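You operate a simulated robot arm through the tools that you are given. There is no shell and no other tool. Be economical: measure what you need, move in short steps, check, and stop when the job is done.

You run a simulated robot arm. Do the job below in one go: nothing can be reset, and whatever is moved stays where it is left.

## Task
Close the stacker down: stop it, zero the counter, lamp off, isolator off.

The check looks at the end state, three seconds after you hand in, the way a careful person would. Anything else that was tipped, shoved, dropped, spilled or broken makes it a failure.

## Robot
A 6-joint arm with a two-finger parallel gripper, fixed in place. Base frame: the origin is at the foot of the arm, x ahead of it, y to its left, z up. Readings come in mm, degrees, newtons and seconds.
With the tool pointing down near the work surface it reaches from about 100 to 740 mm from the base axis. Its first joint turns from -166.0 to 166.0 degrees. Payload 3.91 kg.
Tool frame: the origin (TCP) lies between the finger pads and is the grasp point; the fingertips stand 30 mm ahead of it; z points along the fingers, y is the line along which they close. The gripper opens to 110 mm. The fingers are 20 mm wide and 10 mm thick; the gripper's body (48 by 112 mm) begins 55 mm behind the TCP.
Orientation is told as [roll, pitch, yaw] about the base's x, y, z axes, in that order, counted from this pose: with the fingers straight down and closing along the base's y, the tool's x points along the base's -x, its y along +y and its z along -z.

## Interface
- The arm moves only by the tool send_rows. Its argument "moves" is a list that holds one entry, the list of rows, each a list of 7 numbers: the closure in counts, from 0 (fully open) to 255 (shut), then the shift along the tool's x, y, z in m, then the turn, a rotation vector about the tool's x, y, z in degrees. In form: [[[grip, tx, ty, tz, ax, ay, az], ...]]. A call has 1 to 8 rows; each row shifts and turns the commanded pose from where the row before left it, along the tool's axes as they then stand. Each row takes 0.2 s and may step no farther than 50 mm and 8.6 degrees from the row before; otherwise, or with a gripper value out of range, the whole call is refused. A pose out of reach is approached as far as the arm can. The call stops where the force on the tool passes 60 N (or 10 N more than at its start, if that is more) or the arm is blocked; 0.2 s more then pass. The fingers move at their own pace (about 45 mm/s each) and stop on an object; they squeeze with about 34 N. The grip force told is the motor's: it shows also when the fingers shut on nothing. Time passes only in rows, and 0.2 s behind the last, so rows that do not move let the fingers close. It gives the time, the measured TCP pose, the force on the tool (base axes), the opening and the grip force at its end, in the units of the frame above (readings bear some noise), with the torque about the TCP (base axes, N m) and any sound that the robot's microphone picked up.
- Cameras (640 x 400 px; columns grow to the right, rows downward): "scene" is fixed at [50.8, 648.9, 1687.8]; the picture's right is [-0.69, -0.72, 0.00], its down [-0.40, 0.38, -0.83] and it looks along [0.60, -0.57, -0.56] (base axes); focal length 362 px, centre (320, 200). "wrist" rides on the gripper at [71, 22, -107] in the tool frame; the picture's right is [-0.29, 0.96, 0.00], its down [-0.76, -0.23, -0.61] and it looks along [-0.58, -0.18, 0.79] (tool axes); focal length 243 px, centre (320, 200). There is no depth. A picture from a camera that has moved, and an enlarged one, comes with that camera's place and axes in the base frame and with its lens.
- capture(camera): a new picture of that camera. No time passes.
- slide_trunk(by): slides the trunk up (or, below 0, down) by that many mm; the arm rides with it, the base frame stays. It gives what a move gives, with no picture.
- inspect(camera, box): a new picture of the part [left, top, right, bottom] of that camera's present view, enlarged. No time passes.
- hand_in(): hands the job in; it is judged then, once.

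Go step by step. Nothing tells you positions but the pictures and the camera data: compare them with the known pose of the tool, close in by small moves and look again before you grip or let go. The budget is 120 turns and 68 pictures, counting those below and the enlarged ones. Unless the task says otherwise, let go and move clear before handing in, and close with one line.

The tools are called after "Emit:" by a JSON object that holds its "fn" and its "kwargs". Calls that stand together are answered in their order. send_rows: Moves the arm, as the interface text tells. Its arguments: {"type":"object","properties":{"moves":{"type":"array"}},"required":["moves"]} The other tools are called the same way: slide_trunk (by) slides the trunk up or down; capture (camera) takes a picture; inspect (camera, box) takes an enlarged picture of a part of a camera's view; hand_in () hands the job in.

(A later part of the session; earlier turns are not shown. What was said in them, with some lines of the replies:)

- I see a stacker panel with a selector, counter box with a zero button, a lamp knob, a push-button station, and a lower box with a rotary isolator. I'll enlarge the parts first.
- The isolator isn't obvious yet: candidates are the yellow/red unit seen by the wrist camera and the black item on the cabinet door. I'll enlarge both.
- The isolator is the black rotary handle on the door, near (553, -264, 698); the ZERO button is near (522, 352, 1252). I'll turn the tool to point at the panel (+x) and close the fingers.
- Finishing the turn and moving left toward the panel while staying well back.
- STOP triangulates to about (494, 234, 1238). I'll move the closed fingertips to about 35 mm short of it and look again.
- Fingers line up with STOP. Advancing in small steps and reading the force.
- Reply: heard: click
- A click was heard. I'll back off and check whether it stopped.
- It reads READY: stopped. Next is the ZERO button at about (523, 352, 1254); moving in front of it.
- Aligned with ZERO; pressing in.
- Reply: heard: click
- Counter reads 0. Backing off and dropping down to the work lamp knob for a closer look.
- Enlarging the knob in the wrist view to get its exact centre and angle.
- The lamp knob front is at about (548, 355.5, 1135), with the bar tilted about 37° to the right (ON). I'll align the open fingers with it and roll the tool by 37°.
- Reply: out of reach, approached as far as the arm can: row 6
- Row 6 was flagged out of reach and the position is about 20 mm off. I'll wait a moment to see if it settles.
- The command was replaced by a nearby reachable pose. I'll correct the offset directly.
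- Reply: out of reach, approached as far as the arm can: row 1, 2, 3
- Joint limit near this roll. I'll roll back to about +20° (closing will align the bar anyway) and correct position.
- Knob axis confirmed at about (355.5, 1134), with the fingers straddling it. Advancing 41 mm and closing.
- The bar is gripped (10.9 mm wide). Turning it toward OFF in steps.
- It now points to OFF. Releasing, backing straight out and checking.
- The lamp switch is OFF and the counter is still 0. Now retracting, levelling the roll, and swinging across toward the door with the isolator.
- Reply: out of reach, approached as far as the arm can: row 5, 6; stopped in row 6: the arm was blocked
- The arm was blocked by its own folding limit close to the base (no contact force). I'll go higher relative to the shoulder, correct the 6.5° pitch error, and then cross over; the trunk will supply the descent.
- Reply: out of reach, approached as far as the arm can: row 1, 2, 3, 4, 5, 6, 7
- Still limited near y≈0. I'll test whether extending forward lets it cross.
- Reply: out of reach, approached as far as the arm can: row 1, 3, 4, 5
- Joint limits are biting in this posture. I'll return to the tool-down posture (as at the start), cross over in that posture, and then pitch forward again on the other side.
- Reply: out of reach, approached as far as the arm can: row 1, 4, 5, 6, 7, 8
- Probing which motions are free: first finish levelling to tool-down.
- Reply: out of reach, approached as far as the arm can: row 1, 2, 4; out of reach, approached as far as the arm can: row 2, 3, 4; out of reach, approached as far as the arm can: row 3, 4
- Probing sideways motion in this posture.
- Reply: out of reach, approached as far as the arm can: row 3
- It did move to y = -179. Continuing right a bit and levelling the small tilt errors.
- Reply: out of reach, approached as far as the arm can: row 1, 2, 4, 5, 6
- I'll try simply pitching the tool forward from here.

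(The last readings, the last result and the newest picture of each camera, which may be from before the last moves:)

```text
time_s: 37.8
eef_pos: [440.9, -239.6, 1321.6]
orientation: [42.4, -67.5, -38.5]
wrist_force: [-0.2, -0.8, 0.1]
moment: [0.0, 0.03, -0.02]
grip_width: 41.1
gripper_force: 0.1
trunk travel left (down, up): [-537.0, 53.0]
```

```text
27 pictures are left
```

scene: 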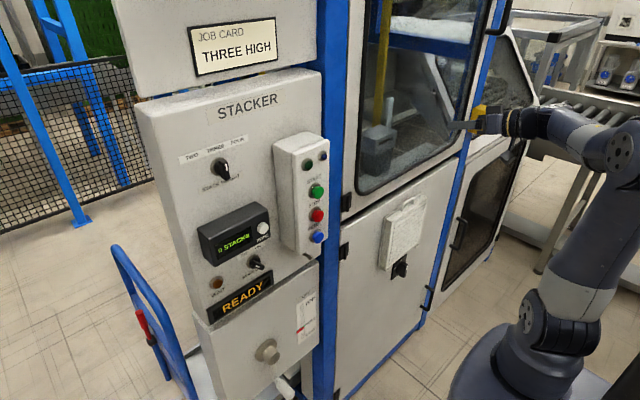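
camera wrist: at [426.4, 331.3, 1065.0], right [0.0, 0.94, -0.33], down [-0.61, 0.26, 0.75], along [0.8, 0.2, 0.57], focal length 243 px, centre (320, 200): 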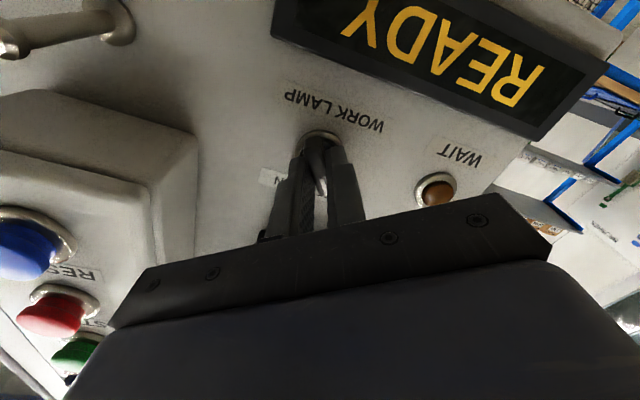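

That worked; now correcting the remaining tilt so the tool points along +x.

Emit:
{"fn": "send_rows", "kwargs": {"moves": [[[160, 0, 0, 0, 0, 0, -7.5], [160, 0, 0, 0, 0, 0, -7.5], [160, 0, 0, 0, 0, -8.2, 0], [160, 0, 0, 0, 0, -8.2, 0], [160, 0, 0, 0, 6, 0, 0], [160, 0, 0, 0, 0, 0, 0]]]}}

```text
time_s: 39.2
eef_pos: [439.3, -237.4, 1322.9]
orientation: [74.4, -89.4, -74.4]
wrist_force: [-0.5, 0.7, 0.0]
moment: [-0.02, -0.01, -0.05]
grip_width: 41.0
gripper_force: 0.0
trunk travel left (down, up): [-537.0, 53.0]
```

The tool now points straight at the door at y = -237. Backing off slightly, lowering the arm a bit, and then sliding the trunk down.

Emit:
{"fn": "send_rows", "kwargs": {"moves": [[[160, 0.03, -0.01, -0.02, 0, 0, 0], [160, 0.03, -0.01, 0, 0, 0, 0], [160, 0.03, -0.007, 0, 0, 0, 0], [160, 0, 0, 0, 0, 0, 0]]]}}

Emit:
{"fn": "slide_trunk", "kwargs": {"by": -300}}

Emit:
{"fn": "capture", "kwargs": {"camera": "scene"}}

Emit:
{"fn": "capture", "kwargs": {"camera": "wrist"}}

```text
time_s: 40.2
eef_pos: [419.1, -263.1, 1232.5]
orientation: [71.3, -89.4, -71.3]
wrist_force: [0.3, -0.6, 0.0]
moment: [-0.03, 0.0, -0.01]
grip_width: 40.6
gripper_force: 0.1
trunk travel left (down, up): [-537.0, 53.0]
```

```text
time_s: 43.2
eef_pos: [420.0, -262.3, 932.4]
orientation: [70.7, -89.3, -70.5]
wrist_force: [0.4, -0.7, 0.1]
moment: [0.03, -0.03, 0.01]
grip_width: 40.9
gripper_force: 0.0
trunk travel left (down, up): [-237.0, 353.0]
```

```text
26 pictures are left
```

scene: 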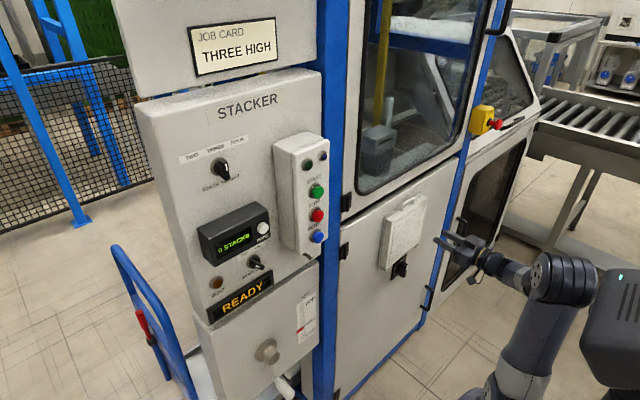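

```text
25 pictures are left
camera wrist: at [312.5, -239.8, 861.7], right [0.0, 0.95, 0.3], down [-0.6, -0.24, 0.76], along [0.8, -0.18, 0.58], focal length 243 px, centre (320, 200)
```

wrist: 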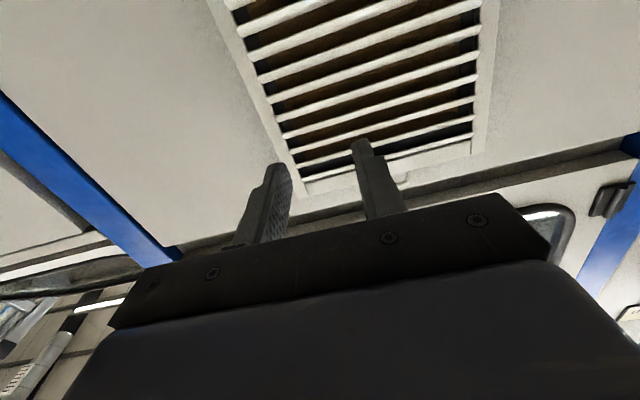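

Clear so far; sliding down further to isolator level.

Emit:
{"fn": "slide_trunk", "kwargs": {"by": -200}}

Emit:
{"fn": "capture", "kwargs": {"camera": "wrist"}}

Emit:
{"fn": "inspect", "kwargs": {"camera": "scene", "box": [350, 200, 478, 280]}}

```text
time_s: 45.4
eef_pos: [418.8, -262.3, 731.9]
orientation: [70.8, -89.3, -70.6]
wrist_force: [-0.3, -0.1, -0.4]
moment: [0.03, -0.01, 0.02]
grip_width: 40.8
gripper_force: 0.1
trunk travel left (down, up): [-37.0, 553.0]
```

```text
24 pictures are left
camera wrist: at [312.5, -239.8, 661.7], right [0.0, 0.95, 0.3], down [-0.6, -0.24, 0.76], along [0.8, -0.18, 0.58], focal length 243 px, centre (320, 200)
```

wrist: 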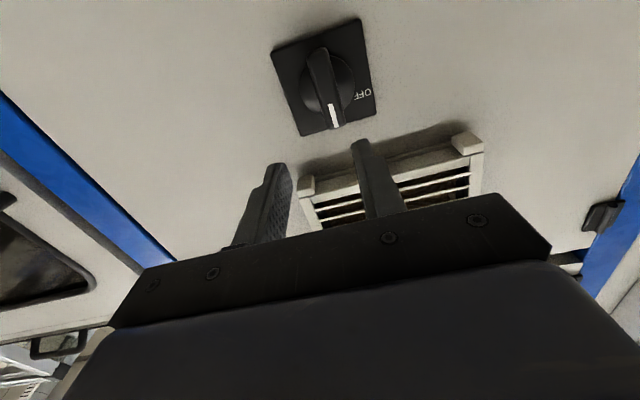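

```text
5.00 times, centred on (414, 240) of scene
camera zoom: at [50.8, 648.9, 1687.8], right [-0.69, -0.72, 0.0], down [-0.4, 0.38, -0.83], along [0.6, -0.57, -0.56], focal length 1810 px, centre (-150, 0)
```

zoom: 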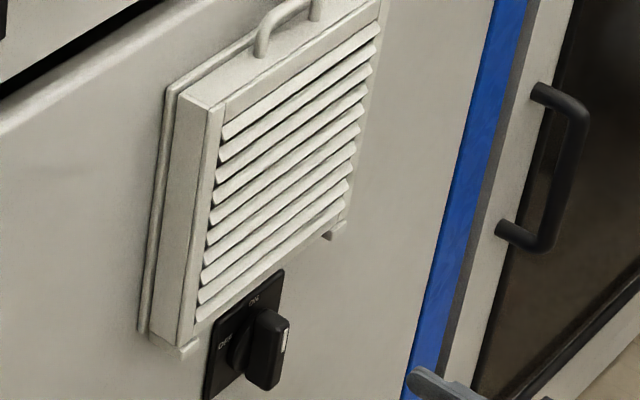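

The isolator handle is vertical (ON at the top), with OFF to its left. Enlarging for geometry.

Emit:
{"fn": "inspect", "kwargs": {"camera": "wrist", "box": [248, 10, 408, 150]}}

Emit:
{"fn": "inspect", "kwargs": {"camera": "scene", "box": [375, 245, 439, 285]}}

```text
2.86 times, centred on (328, 80) of wrist
camera zoom: at [312.5, -239.8, 661.7], right [0.0, 0.95, 0.3], down [-0.6, -0.24, 0.76], along [0.8, -0.18, 0.58], focal length 693 px, centre (297, 543)
```

zoom: 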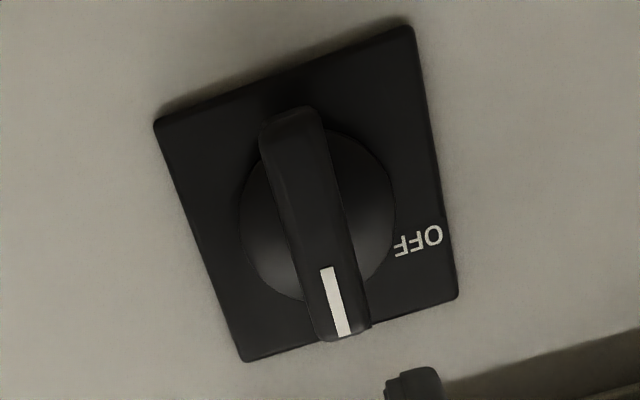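

```text
10.00 times, centred on (407, 265) of scene
camera zoom: at [50.8, 648.9, 1687.8], right [-0.69, -0.72, 0.0], down [-0.4, 0.38, -0.83], along [0.6, -0.57, -0.56], focal length 3621 px, centre (-550, -450)
```

zoom: 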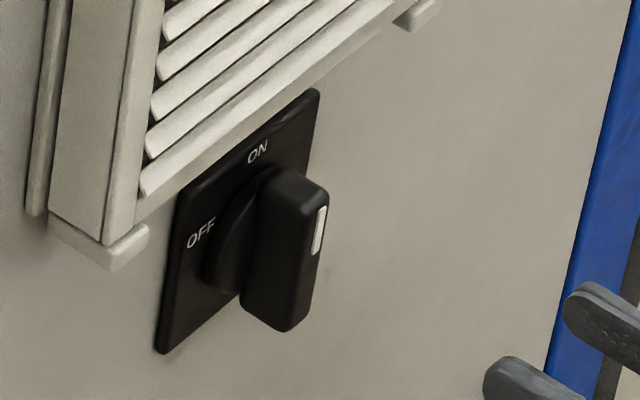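

The isolator axis is about (y -249.5, z 716), with the handle front at x≈531 and length ≈57 mm. Before gripping, I'll test in free space that I can roll the tool -90°.

Emit:
{"fn": "send_rows", "kwargs": {"moves": [[[160, 0.016, 0.012, -0.01, 0, 0, 0], [160, 0, 0, 0, 0, 0, -8.5], [160, 0, 0, 0, 0, 0, -8.5], [160, 0, 0, 0, 0, 0, -8.5], [160, 0, 0, 0, 0, 0, -8.5], [160, 0, 0, 0, 0, 0, -8.5], [160, 0, 0, 0, 0, 0, -8.5], [160, 0, 0, 0, 0, 0, -8.5]]]}}

Emit:
{"fn": "send_rows", "kwargs": {"moves": [[[160, 0, 0, 0, 0, 0, -8.5], [160, 0, 0, 0, 0, 0, -8.5], [160, 0, 0, 0, 0, 0, -8.5], [160, 0, 0, 0, 0, 0, -8.5], [160, 0, 0, 0, 0, 0, 0]]]}}

```text
time_s: 47.2
eef_pos: [409.2, -249.8, 715.8]
orientation: [-89.7, -30.9, 90.1]
wrist_force: [-0.5, 0.3, -1.1]
moment: [-0.01, -0.01, 0.01]
grip_width: 40.9
gripper_force: 0.0
trunk travel left (down, up): [-37.0, 553.0]
```

```text
time_s: 48.4
eef_pos: [410.0, -249.8, 715.9]
orientation: [-89.8, 3.0, 90.1]
wrist_force: [-0.1, 0.3, -0.5]
moment: [0.01, -0.01, 0.0]
grip_width: 40.7
gripper_force: 0.1
trunk travel left (down, up): [-37.0, 553.0]
```

A roll of -93° is reachable. Rolling back to 0 and moving closer with the handle between the fingers.

Emit:
{"fn": "send_rows", "kwargs": {"moves": [[[150, 0, 0, 0, 0, 0, 8.5], [150, 0, 0, 0, 0, 0, 8.5], [150, 0, 0, 0, 0, 0, 8.5], [150, 0, 0, 0, 0, 0, 8.5], [150, 0, 0, 0, 0, 0, 8.5], [150, 0, 0, 0, 0, 0, 8.5], [150, 0, 0, 0, 0, 0, 8.5], [150, 0, 0, 0, 0, 0, 8.5]]]}}

Emit:
{"fn": "send_rows", "kwargs": {"moves": [[[150, 0, 0, 0, 0, 0, 8.4], [150, 0, 0, 0, 0, 0, 8.4], [150, 0, 0, 0, 0, 0, 8.2], [150, 0, 0, 0.03, 0, 0, 0], [150, 0, 0, 0.03, 0, 0, 0], [150, 0, 0, 0, 0, 0, 0]]]}}

Emit:
{"fn": "capture", "kwargs": {"camera": "wrist"}}

Emit:
{"fn": "inspect", "kwargs": {"camera": "scene", "box": [367, 235, 463, 295]}}

```text
time_s: 50.2
eef_pos: [409.7, -249.8, 716.5]
orientation: [-89.5, -65.2, 89.6]
wrist_force: [-0.3, 0.1, -0.1]
moment: [-0.02, -0.03, 0.0]
grip_width: 45.2
gripper_force: 0.0
trunk travel left (down, up): [-37.0, 553.0]
```

```text
time_s: 51.6
eef_pos: [471.3, -248.7, 715.9]
orientation: [33.9, -89.8, -33.8]
wrist_force: [0.6, 0.2, -0.7]
moment: [-0.03, 0.01, -0.02]
grip_width: 45.3
gripper_force: 0.0
trunk travel left (down, up): [-37.0, 553.0]
```

```text
20 pictures are left
camera wrist: at [364.1, -226.4, 644.6], right [0.0, 0.96, 0.29], down [-0.6, -0.23, 0.76], along [0.8, -0.18, 0.58], focal length 243 px, centre (320, 200)
```

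wrist: 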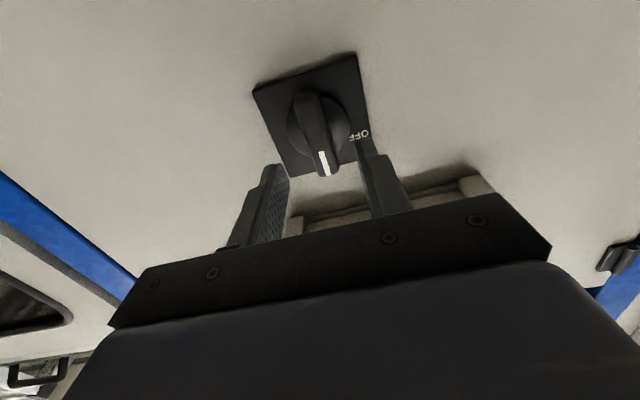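

```text
6.67 times, centred on (415, 265) of scene
camera zoom: at [50.8, 648.9, 1687.8], right [-0.69, -0.72, 0.0], down [-0.4, 0.38, -0.83], along [0.6, -0.57, -0.56], focal length 2414 px, centre (-313, -233)
```

zoom: 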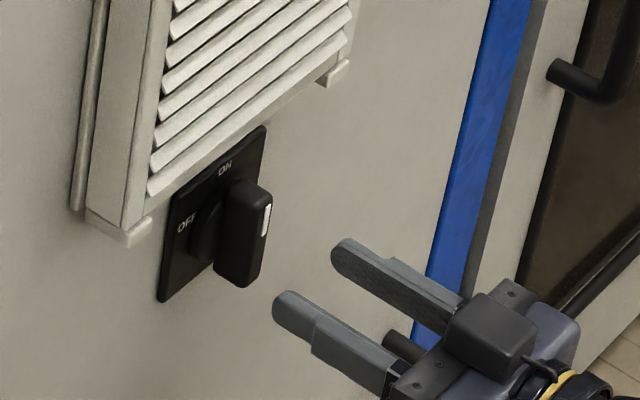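

Aligned within a few mm; advancing between the finger pads in steps.

Emit:
{"fn": "send_rows", "kwargs": {"moves": [[[150, -0.002, -0.0015, 0.015, 0, 0, 0], [150, 0, 0, 0.015, 0, 0, 0], [150, 0, 0, 0.013, 0, 0, 0], [150, 0, 0, 0, 0, 0, 0]]]}}

Emit:
{"fn": "capture", "kwargs": {"camera": "wrist"}}

Emit:
{"fn": "inspect", "kwargs": {"camera": "scene", "box": [367, 235, 463, 295]}}

```text
time_s: 52.6
eef_pos: [511.0, -251.1, 717.8]
orientation: [24.5, -89.8, -24.4]
wrist_force: [0.4, -0.2, 0.3]
moment: [0.0, -0.02, -0.02]
grip_width: 45.2
gripper_force: 0.1
trunk travel left (down, up): [-37.0, 553.0]
```

```text
18 pictures are left
camera wrist: at [405.5, -228.7, 646.4], right [0.0, 0.96, 0.29], down [-0.6, -0.23, 0.76], along [0.8, -0.18, 0.58], focal length 243 px, centre (320, 200)
```

wrist: 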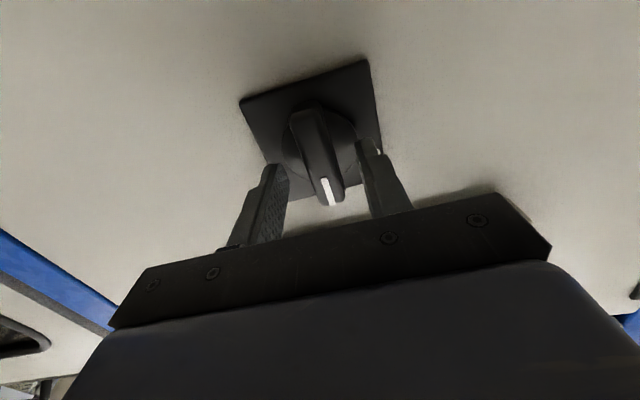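

```text
6.67 times, centred on (415, 265) of scene
camera zoom: at [50.8, 648.9, 1687.8], right [-0.69, -0.72, 0.0], down [-0.4, 0.38, -0.83], along [0.6, -0.57, -0.56], focal length 2414 px, centre (-313, -233)
```

zoom: 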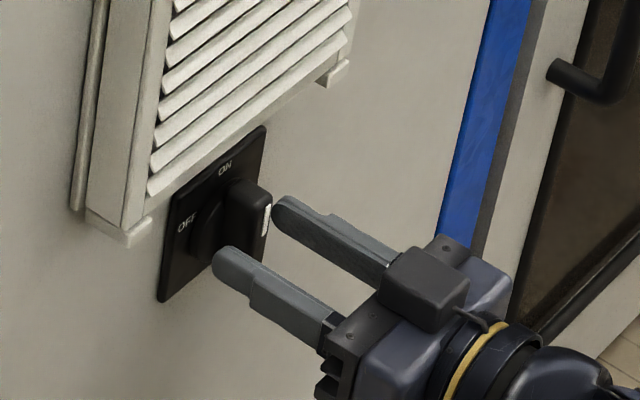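

Emit:
{"fn": "send_rows", "kwargs": {"moves": [[[150, 0, 0, 0.008, 0, 0, 0], [150, 0, 0, 0.007, 0, 0, 0], [220, 0, 0, 0, 0, 0, 0], [255, 0, 0, 0, 0, 0, 0], [255, 0, 0, 0, 0, 0, 0], [255, 0, 0, 0, 0, 0, 0]]]}}

Emit:
{"fn": "capture", "kwargs": {"camera": "wrist"}}

```text
time_s: 53.7
eef_pos: [522.3, -249.9, 719.7]
orientation: [74.3, -89.8, -74.4]
wrist_force: [-58.6, 5.8, 0.9]
moment: [0.01, -0.8, 0.27]
grip_width: 18.7
gripper_force: 26.1
trunk travel left (down, up): [-37.0, 553.0]
stopped in row 5: the force on the tool passed its limit at 74 N (the readings are from after the stop); the commanded pose is now the measured one
```

```text
16 pictures are left
camera wrist: at [416.5, -227.7, 648.7], right [0.0, 0.96, 0.29], down [-0.61, -0.23, 0.76], along [0.79, -0.18, 0.58], focal length 243 px, centre (320, 200)
```

wrist: 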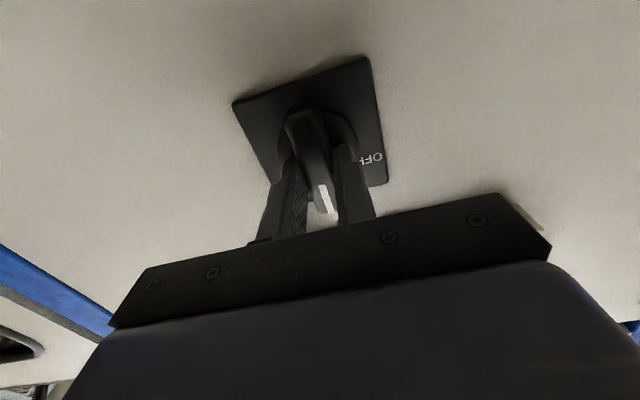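

The fingertips are bearing on the dial behind the handle. I'll back off a few mm, then close again.

Emit:
{"fn": "send_rows", "kwargs": {"moves": [[[190, 0, 0, -0.003, 0, 0, 0], [190, 0, 0, -0.004, 0, 0, 0], [190, 0, 0, 0, 0, 0, 0]]]}}

Emit:
{"fn": "send_rows", "kwargs": {"moves": [[[230, 0, 0, 0, 0, 0, 0], [255, 0, 0, 0, 0, 0, 0], [255, 0, 0, 0, 0, 0, 0], [255, 0, 0, 0, 0, 0, 0]]]}}

```text
time_s: 54.5
eef_pos: [518.8, -250.9, 718.4]
orientation: [30.1, -89.7, -30.0]
wrist_force: [0.4, 0.5, 0.5]
moment: [0.01, 0.01, 0.0]
grip_width: 28.1
gripper_force: 0.0
trunk travel left (down, up): [-37.0, 553.0]
```

```text
time_s: 55.5
eef_pos: [519.3, -250.7, 717.6]
orientation: [27.9, -89.6, -27.8]
wrist_force: [-6.0, 6.6, -3.3]
moment: [0.03, 0.16, 0.03]
grip_width: 18.7
gripper_force: 45.5
trunk travel left (down, up): [-37.0, 553.0]
```

Gripped (18.7 mm) with low side forces. Turning toward OFF.

Emit:
{"fn": "send_rows", "kwargs": {"moves": [[[255, 0, 0, 0, 0, 0, -5], [255, 0, 0, 0, 0, 0, -5], [255, 0, 0, 0, 0, 0, -5], [255, 0, 0, 0, 0, 0, -5], [255, 0, 0, 0, 0, 0, -5], [255, 0, 0, 0, 0, 0, -5]]]}}

Emit:
{"fn": "capture", "kwargs": {"camera": "wrist"}}

```text
time_s: 56.9
eef_pos: [518.4, -248.6, 717.1]
orientation: [-89.1, -60.1, 89.3]
wrist_force: [-13.7, 18.6, -15.3]
moment: [0.11, 0.35, -0.3]
grip_width: 18.7
gripper_force: 44.4
trunk travel left (down, up): [-37.0, 553.0]
```

```text
15 pictures are left
camera wrist: at [412.2, -265.4, 645.9], right [0.0, 0.97, -0.23], down [-0.6, 0.18, 0.78], along [0.8, 0.14, 0.59], focal length 243 px, centre (320, 200)
```

wrist: 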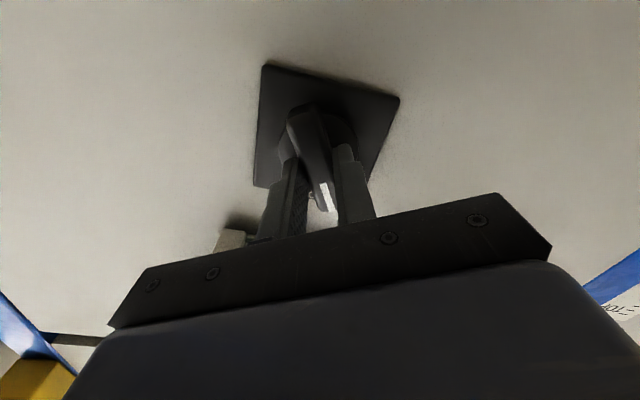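

It turns. Adding a small centring shift to relieve the side force and continuing.

Emit:
{"fn": "send_rows", "kwargs": {"moves": [[[255, 0, 0.002, 0, 0, 0, -5], [255, 0, 0, 0, 0, 0, -5], [255, 0, 0, 0, 0, 0, -5], [255, 0, 0, 0, 0, 0, -5], [255, 0, 0, 0, 0, 0, -5], [255, 0, 0, 0, 0, 0, -5]]]}}

```text
time_s: 58.3
eef_pos: [519.5, -248.1, 716.2]
orientation: [-89.6, -30.2, 89.9]
wrist_force: [-19.4, 19.3, -14.6]
moment: [0.05, 0.28, -0.48]
grip_width: 18.7
gripper_force: 45.2
trunk travel left (down, up): [-37.0, 553.0]
```

Emit:
{"fn": "send_rows", "kwargs": {"moves": [[[255, -0.0008, 0.0016, -0.001, 0, 0, -5], [255, 0, 0, 0, 0, 0, -5], [255, 0, 0, 0, 0, 0, -5], [255, 0, 0, 0, 0, 0, -5], [255, 0, 0, 0, 0, 0, -5], [255, 0, 0, 0, 0, 0, -5]]]}}

Emit:
{"fn": "inspect", "kwargs": {"camera": "scene", "box": [367, 235, 463, 295]}}

Emit:
{"fn": "capture", "kwargs": {"camera": "wrist"}}

```text
time_s: 59.7
eef_pos: [519.1, -246.2, 714.5]
orientation: [-89.6, -0.1, 90.0]
wrist_force: [3.5, 4.5, -15.8]
moment: [0.05, -0.24, -1.3]
grip_width: 19.0
gripper_force: 44.8
trunk travel left (down, up): [-37.0, 553.0]
```

```text
6.67 times, centred on (415, 265) of scene
camera zoom: at [50.8, 648.9, 1687.8], right [-0.69, -0.72, 0.0], down [-0.4, 0.38, -0.83], along [0.6, -0.57, -0.56], focal length 2414 px, centre (-313, -233)
```

zoom: 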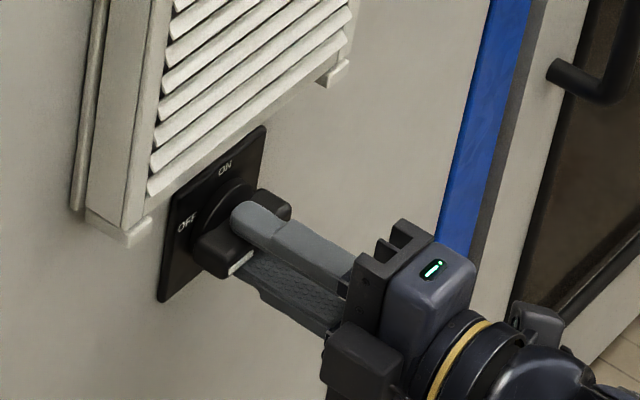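

```text
13 pictures are left
camera wrist: at [412.6, -317.9, 694.0], right [-0.01, 0.29, -0.96], down [-0.61, 0.76, 0.24], along [0.8, 0.58, 0.17], focal length 243 px, centre (320, 200)
```

wrist: 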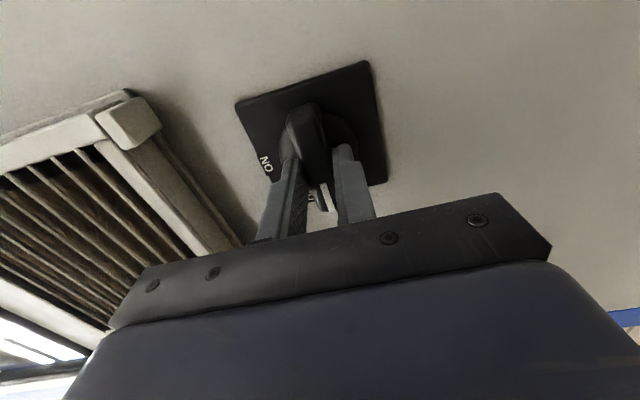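

The handle now lies horizontal with its mark toward OFF. Releasing and backing out to check.

Emit:
{"fn": "send_rows", "kwargs": {"moves": [[[210, 0, 0, 0, 0, 0, 0], [150, 0, 0, 0, 0, 0, 0], [150, 0, 0, 0, 0, 0, 0], [150, 0, 0, -0.02, 0, 0, 0], [150, 0, 0, -0.04, 0, 0, 0], [150, 0, 0, -0.04, 0, 0, 0]]]}}

Emit:
{"fn": "inspect", "kwargs": {"camera": "scene", "box": [367, 235, 463, 295]}}

Emit:
{"fn": "capture", "kwargs": {"camera": "scene"}}

Emit:
{"fn": "inspect", "kwargs": {"camera": "scene", "box": [180, 200, 340, 300]}}

```text
time_s: 61.1
eef_pos: [417.7, -247.4, 718.2]
orientation: [-89.8, -0.2, 90.2]
wrist_force: [0.4, -0.1, 0.6]
moment: [0.01, 0.0, -0.04]
grip_width: 45.6
gripper_force: 0.1
trunk travel left (down, up): [-37.0, 553.0]
```

```text
6.67 times, centred on (415, 265) of scene
camera zoom: at [50.8, 648.9, 1687.8], right [-0.69, -0.72, 0.0], down [-0.4, 0.38, -0.83], along [0.6, -0.57, -0.56], focal length 2414 px, centre (-313, -233)
```

zoom: 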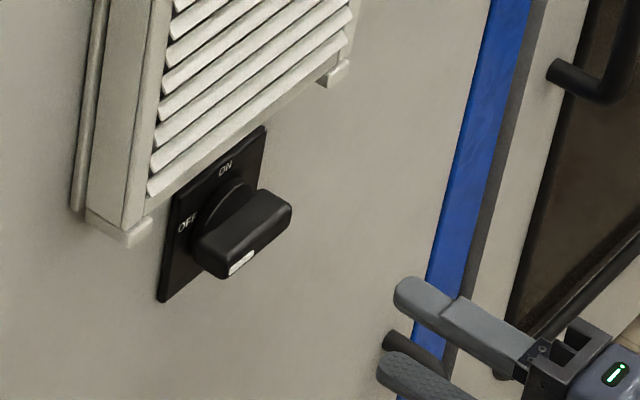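

```text
11 pictures are left
```

scene: 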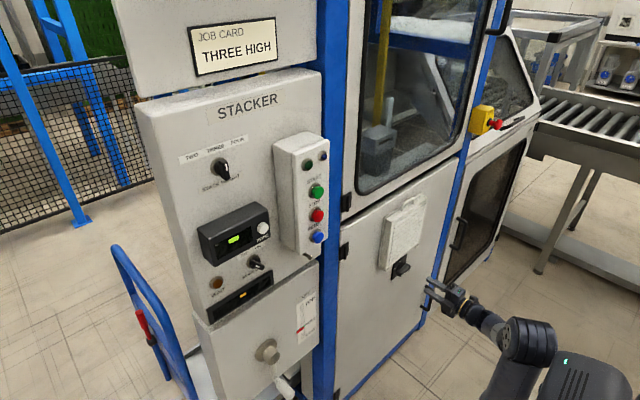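

```text
4.00 times, centred on (260, 250) of scene
camera zoom: at [50.8, 648.9, 1687.8], right [-0.69, -0.72, 0.0], down [-0.4, 0.38, -0.83], along [0.6, -0.57, -0.56], focal length 1448 px, centre (560, 0)
```

zoom: 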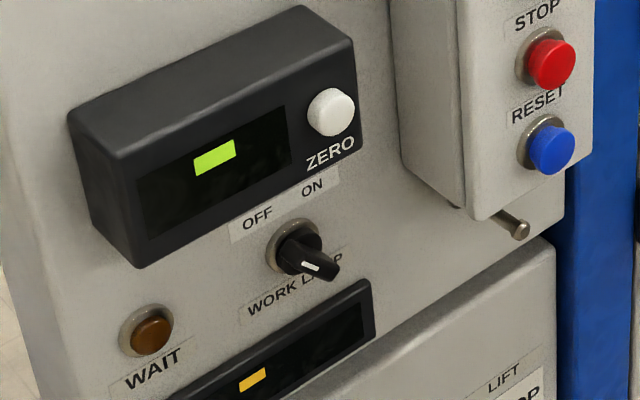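

The isolator is at OFF and the displays have dropped to a blank dash. I'll wait a moment, moving farther clear, and check once more.

Emit:
{"fn": "send_rows", "kwargs": {"moves": [[[150, 0, 0, -0.02, 0, 0, 0], [150, 0, 0, 0, 0, 0, 0], [150, 0, 0, 0, 0, 0, 0], [150, 0, 0, 0, 0, 0, 0], [150, 0, 0, 0, 0, 0, 0], [150, 0, 0, 0, 0, 0, 0], [150, 0, 0, 0, 0, 0, 0]]]}}

Emit:
{"fn": "inspect", "kwargs": {"camera": "scene", "box": [170, 130, 346, 310]}}

```text
time_s: 62.7
eef_pos: [399.3, -248.3, 717.9]
orientation: [-89.7, -0.2, 90.1]
wrist_force: [0.4, -0.6, 0.6]
moment: [0.02, -0.03, -0.02]
grip_width: 45.3
gripper_force: 0.1
trunk travel left (down, up): [-37.0, 553.0]
```

```text
2.22 times, centred on (258, 220) of scene
camera zoom: at [50.8, 648.9, 1687.8], right [-0.69, -0.72, 0.0], down [-0.4, 0.38, -0.83], along [0.6, -0.57, -0.56], focal length 805 px, centre (458, 156)
```

zoom: 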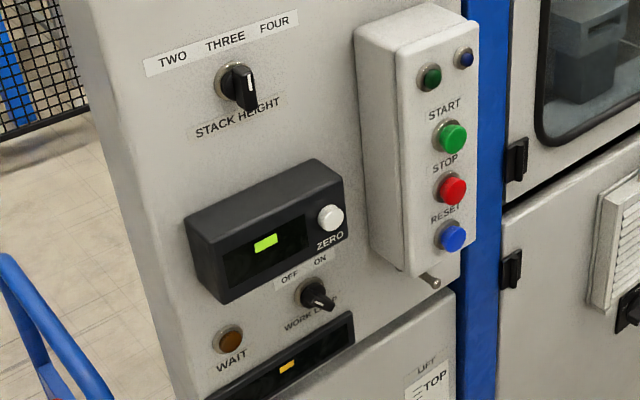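

The panel is dead: the displays show only a dash, the run lamp is dark, the lamp switch and isolator are both at OFF, and the arm is clear. Handing in.

Emit:
{"fn": "hand_in", "kwargs": {}}

```text
The job is handed in.
```

The stacker is closed down: it's stopped, the counter was zeroed (it read 0 before the power went off), the work lamp is off and the isolator is off. The arm is clear, and nothing else was moved as far as the pictures show.
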